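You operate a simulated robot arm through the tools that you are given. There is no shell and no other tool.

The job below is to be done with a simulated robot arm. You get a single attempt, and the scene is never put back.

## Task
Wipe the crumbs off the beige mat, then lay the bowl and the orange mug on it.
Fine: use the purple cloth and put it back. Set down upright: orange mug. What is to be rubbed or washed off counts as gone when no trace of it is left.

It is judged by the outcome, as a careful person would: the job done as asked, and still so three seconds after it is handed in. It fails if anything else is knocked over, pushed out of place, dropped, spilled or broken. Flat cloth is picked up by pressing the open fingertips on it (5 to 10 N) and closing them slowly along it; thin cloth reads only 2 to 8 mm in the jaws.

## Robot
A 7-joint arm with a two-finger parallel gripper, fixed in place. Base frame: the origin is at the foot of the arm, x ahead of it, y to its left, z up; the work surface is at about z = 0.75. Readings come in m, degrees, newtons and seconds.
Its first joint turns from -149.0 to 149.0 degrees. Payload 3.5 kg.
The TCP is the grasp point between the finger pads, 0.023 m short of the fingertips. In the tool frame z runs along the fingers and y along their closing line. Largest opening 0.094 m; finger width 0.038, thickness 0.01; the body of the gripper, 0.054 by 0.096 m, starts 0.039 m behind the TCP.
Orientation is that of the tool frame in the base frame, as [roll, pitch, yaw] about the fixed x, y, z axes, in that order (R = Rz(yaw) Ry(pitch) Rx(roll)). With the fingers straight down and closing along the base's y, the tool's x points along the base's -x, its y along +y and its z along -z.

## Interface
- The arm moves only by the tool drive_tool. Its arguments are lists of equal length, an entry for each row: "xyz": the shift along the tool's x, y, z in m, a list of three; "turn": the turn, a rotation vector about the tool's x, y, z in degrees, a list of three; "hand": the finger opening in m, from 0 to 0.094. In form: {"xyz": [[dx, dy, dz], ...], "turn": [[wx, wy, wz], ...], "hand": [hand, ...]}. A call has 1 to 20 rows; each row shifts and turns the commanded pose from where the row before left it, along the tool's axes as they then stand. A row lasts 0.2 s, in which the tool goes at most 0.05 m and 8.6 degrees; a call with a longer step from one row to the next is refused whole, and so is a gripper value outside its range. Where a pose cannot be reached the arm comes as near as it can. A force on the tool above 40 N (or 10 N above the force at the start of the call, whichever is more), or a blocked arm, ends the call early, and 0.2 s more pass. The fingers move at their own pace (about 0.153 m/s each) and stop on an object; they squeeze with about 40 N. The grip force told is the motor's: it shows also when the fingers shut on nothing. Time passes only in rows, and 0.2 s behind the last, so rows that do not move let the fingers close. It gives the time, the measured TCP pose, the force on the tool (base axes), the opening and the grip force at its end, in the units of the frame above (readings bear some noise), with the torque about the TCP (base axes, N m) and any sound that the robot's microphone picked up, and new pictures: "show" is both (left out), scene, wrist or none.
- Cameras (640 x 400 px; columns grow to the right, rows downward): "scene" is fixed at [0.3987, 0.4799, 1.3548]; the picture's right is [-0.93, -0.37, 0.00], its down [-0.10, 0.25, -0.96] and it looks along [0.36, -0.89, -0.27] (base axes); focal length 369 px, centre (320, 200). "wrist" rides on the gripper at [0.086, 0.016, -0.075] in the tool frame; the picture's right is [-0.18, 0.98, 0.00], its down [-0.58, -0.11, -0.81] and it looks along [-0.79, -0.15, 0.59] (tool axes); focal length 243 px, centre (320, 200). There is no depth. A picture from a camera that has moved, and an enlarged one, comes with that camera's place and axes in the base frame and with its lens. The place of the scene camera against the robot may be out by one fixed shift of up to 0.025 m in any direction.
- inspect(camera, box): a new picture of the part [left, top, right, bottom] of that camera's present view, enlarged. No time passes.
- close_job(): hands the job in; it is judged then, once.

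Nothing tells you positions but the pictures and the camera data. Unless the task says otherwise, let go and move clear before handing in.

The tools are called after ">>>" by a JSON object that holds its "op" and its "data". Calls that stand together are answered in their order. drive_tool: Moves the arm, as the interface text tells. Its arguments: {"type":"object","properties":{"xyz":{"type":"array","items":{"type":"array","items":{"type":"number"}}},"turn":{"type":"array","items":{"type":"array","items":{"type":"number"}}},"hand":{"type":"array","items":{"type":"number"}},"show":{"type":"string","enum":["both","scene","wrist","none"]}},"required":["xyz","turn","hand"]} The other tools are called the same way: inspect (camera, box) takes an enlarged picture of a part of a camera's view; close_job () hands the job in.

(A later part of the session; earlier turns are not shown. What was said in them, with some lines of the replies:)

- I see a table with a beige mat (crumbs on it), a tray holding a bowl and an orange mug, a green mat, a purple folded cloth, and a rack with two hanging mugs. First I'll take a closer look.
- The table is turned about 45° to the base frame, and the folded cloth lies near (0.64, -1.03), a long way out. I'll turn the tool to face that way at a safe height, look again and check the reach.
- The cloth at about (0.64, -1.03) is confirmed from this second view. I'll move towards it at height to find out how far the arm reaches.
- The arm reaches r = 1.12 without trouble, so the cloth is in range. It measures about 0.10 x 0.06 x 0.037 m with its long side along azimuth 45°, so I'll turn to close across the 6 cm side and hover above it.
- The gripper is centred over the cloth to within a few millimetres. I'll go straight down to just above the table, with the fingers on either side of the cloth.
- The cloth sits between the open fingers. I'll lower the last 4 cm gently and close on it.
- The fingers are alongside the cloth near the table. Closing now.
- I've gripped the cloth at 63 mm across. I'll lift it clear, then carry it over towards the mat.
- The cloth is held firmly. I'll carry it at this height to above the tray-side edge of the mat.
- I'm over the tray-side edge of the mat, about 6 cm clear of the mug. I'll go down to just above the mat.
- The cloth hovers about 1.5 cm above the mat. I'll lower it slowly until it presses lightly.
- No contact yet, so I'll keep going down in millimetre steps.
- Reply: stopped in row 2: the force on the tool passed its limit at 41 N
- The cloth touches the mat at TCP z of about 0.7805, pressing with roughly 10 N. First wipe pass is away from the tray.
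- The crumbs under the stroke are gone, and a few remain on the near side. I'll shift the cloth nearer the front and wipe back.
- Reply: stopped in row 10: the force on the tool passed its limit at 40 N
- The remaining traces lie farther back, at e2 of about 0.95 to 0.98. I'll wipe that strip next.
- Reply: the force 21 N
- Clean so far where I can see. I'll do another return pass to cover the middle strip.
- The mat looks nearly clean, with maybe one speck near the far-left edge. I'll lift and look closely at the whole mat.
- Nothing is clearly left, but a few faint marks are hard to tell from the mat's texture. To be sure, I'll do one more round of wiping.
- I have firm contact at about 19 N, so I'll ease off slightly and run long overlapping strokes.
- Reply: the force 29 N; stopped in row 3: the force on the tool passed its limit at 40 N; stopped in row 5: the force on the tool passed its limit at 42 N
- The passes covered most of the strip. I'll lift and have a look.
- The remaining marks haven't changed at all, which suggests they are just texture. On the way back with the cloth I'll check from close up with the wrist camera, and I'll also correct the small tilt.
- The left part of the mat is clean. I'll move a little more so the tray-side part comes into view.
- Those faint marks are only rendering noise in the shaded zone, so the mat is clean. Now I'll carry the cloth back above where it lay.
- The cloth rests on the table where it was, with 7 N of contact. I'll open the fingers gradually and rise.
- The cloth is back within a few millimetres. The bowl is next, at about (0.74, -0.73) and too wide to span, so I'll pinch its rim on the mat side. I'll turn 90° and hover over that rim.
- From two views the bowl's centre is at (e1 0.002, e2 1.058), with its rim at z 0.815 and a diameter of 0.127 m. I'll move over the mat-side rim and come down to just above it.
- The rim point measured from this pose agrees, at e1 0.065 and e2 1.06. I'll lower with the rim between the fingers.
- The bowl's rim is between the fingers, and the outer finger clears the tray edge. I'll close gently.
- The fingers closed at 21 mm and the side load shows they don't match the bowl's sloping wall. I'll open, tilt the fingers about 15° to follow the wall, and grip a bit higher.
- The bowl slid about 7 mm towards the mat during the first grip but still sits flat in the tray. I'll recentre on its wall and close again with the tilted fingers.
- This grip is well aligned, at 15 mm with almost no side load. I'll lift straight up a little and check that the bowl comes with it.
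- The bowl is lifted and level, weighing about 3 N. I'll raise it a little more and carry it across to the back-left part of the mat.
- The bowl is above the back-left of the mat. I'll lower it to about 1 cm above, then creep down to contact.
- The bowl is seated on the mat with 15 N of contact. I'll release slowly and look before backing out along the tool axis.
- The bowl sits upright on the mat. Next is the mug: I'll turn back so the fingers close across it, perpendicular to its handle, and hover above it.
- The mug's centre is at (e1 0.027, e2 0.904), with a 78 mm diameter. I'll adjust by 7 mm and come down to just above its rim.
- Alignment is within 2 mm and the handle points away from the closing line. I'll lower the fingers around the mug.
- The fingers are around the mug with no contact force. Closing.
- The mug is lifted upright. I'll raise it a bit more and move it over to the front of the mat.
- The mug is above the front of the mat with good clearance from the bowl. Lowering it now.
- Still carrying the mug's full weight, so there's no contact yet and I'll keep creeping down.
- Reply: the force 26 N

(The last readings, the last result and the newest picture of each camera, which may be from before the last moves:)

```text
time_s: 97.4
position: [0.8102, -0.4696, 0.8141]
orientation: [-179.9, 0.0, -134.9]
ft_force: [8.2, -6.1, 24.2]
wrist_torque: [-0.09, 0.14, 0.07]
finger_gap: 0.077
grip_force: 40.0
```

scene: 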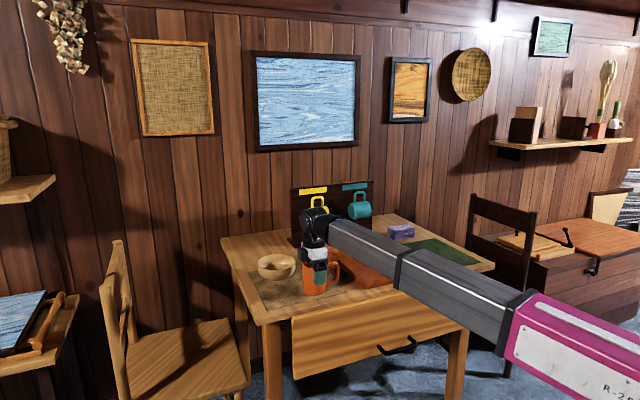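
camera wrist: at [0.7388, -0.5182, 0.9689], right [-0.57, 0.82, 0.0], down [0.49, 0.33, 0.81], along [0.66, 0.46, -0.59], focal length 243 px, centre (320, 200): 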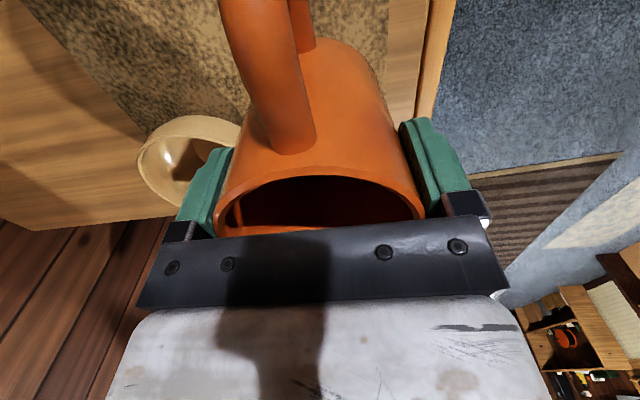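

The mug is standing on the mat. I'll relieve the extra push, open the fingers slowly and check.

>>> {"op": "drive_tool", "data": {"xyz": [[0, 0, -0.0022], [0, 0, 0], [0, 0, 0], [0, 0, 0], [0, 0, 0], [0, 0, 0]], "turn": [[0, 0, 0], [0, 0, 0], [0, 0, 0], [0, 0, 0], [0, 0, 0], [0, 0, 0]], "hand": [0.055, 0.055, 0.08, 0.086, 0.094, 0.094], "show": "both"}}

>>> {"op": "inspect", "data": {"camera": "scene", "box": [270, 230, 370, 305]}}

```text
time_s: 98.8
position: [0.8094, -0.4674, 0.8144]
orientation: [179.8, 0.0, -135.0]
ft_force: [-0.3, -0.4, -0.5]
wrist_torque: [0.02, -0.01, 0.03]
finger_gap: 0.0941
grip_force: 0.1
camera wrist: at [0.7373, -0.5177, 0.8895], right [-0.57, 0.82, 0.0], down [0.49, 0.33, 0.81], along [0.66, 0.46, -0.59], focal length 243 px, centre (320, 200)
```

scene: 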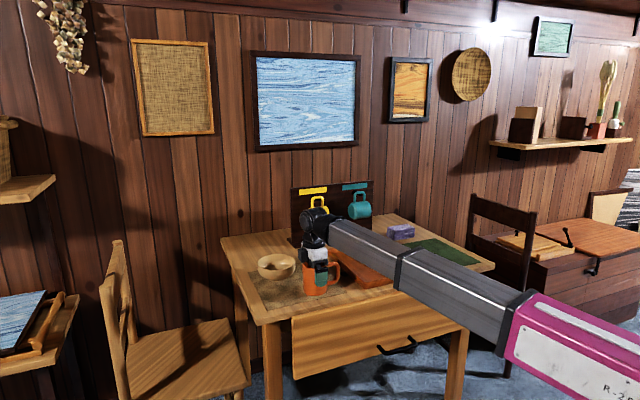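
wrist: 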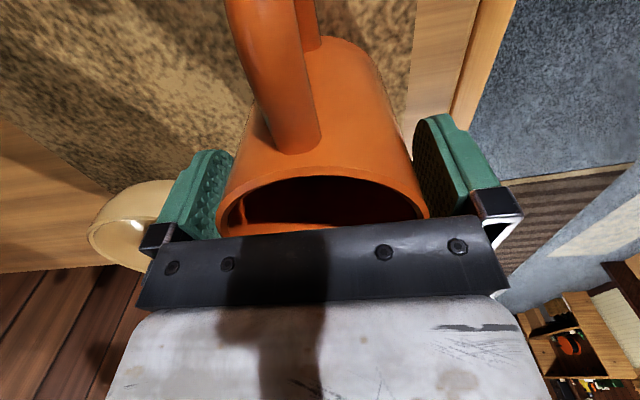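

```text
5.33 times, centred on (320, 268) of scene
camera zoom: at [0.3987, 0.4799, 1.3548], right [-0.93, -0.37, 0.0], down [-0.1, 0.25, -0.96], along [0.36, -0.89, -0.27], focal length 1966 px, centre (320, -160)
```

zoom: 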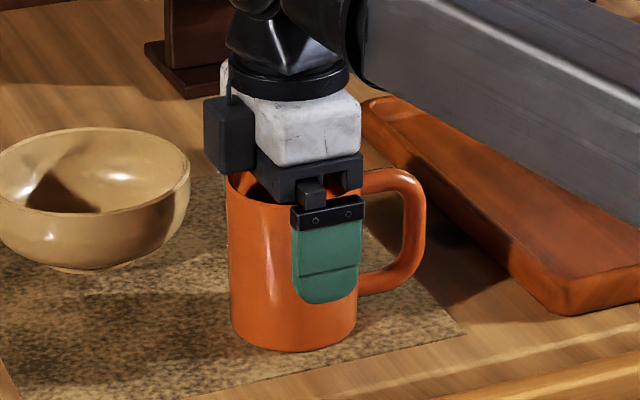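

The mug is released and steady. I'll retreat straight up and inspect everything.

>>> {"op": "drive_tool", "data": {"xyz": [[0, 0, -0.01], [0, 0, -0.02], [0, 0, -0.03], [0, 0, -0.04], [0, 0, -0.045], [0, 0, -0.045], [0, 0, -0.045], [0.03, 0, -0.02], [0, 0, 0]], "turn": [[0, 0, 0], [0, 0, 0], [0, 0, 0], [0, 0, 0], [0, 0, 0], [0, 0, 0], [0, 0, 0], [0, 0, 0], [0, 0, 0]], "hand": [0.094, 0.094, 0.094, 0.094, 0.094, 0.094, 0.094, 0.094, 0.094], "show": "both"}}

>>> {"op": "inspect", "data": {"camera": "scene", "box": [210, 170, 510, 358]}}

>>> {"op": "inspect", "data": {"camera": "scene", "box": [236, 240, 356, 315]}}

>>> {"op": "inspect", "data": {"camera": "wrist", "box": [160, 0, 480, 200]}}

```text
time_s: 100.8
position: [0.7869, -0.4893, 1.0715]
orientation: [179.9, 0.0, -134.9]
ft_force: [0.0, 0.5, -0.1]
wrist_torque: [-0.01, 0.04, 0.02]
finger_gap: 0.0942
grip_force: 0.0
camera wrist: at [0.7149, -0.5391, 1.1459], right [-0.57, 0.82, 0.0], down [0.49, 0.33, 0.81], along [0.66, 0.46, -0.59], focal length 243 px, centre (320, 200)
```

scene: 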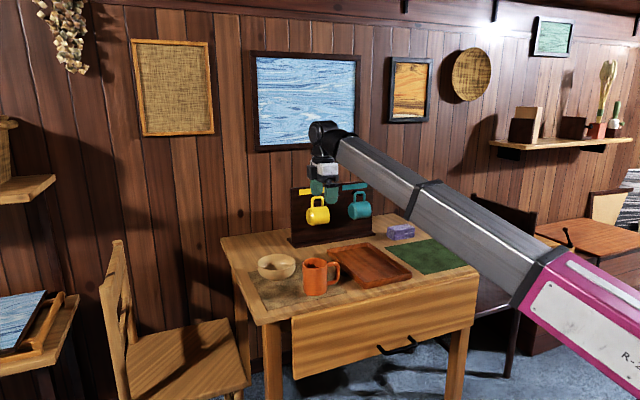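
wrist: 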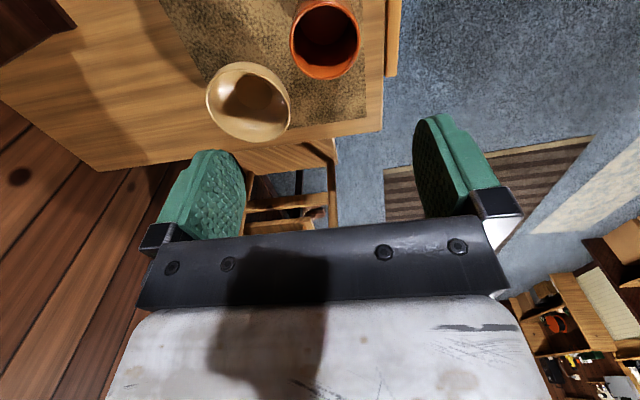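

```text
2.13 times, centred on (360, 264) of scene
camera zoom: at [0.3987, 0.4799, 1.3548], right [-0.93, -0.37, 0.0], down [-0.1, 0.25, -0.96], along [0.36, -0.89, -0.27], focal length 784 px, centre (235, 64)
```

zoom: 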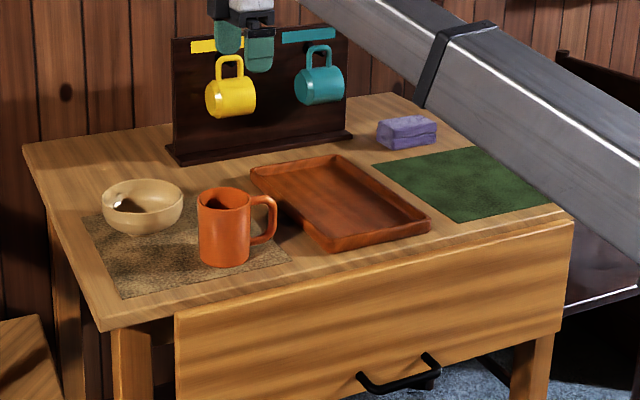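

```text
5.33 times, centred on (296, 278) of scene
camera zoom: at [0.3987, 0.4799, 1.3548], right [-0.93, -0.37, 0.0], down [-0.1, 0.25, -0.96], along [0.36, -0.89, -0.27], focal length 1966 px, centre (448, -213)
```

zoom: 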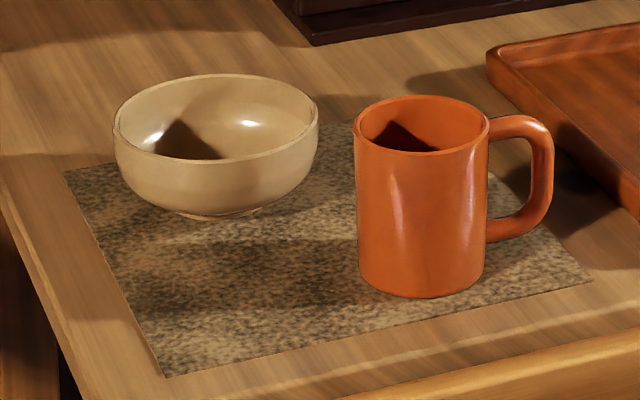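

```text
2.00 times, centred on (320, 100) of wrist
camera zoom: at [0.7149, -0.5391, 1.1459], right [-0.57, 0.82, 0.0], down [0.49, 0.33, 0.81], along [0.66, 0.46, -0.59], focal length 485 px, centre (320, 400)
```

zoom: 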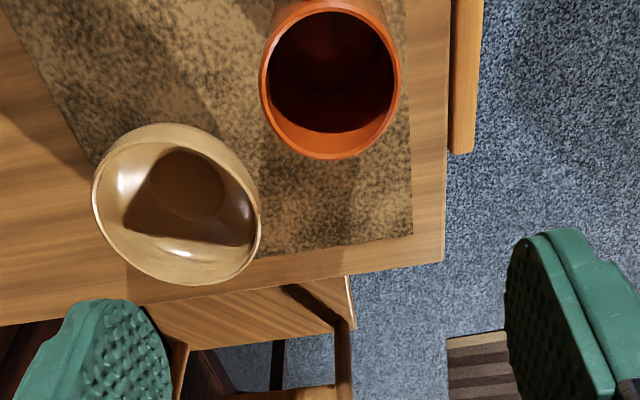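

The mat is clean, the bowl and orange mug both stand upright on it, and the cloth is back in its place. The tray, rack and hanging mugs haven't moved and the arm is clear, so I'm handing in.

>>> {"op": "close_job", "data": {}}

```text
The job is handed in.
```

The crumbs are wiped off the beige mat, and the bowl and orange mug both stand upright on it. I've handed the job in.

- **Mat:** I wiped it with the purple cloth in several overlapping strokes. In close-up views from both cameras I saw no crumbs. A few faint marks didn't change with more wiping, so I took them to be the mat's texture and image noise.
- **Cloth:** It's back where it was, within about 3 mm and turned very slightly.
- **Bowl:** My first grip on the rim slid it about 7 mm inside the tray, so I regripped before lifting. It now sits at the back-left of the mat. Its base is well inside, and its rim comes close to the mat's back edge.
- **Orange mug:** It stands at the front of the mat, about 6 cm clear of the bowl.
- **Everything else:** The tray, rack, hanging mugs and green mat are where they were. The gripper is open and clear of the table.
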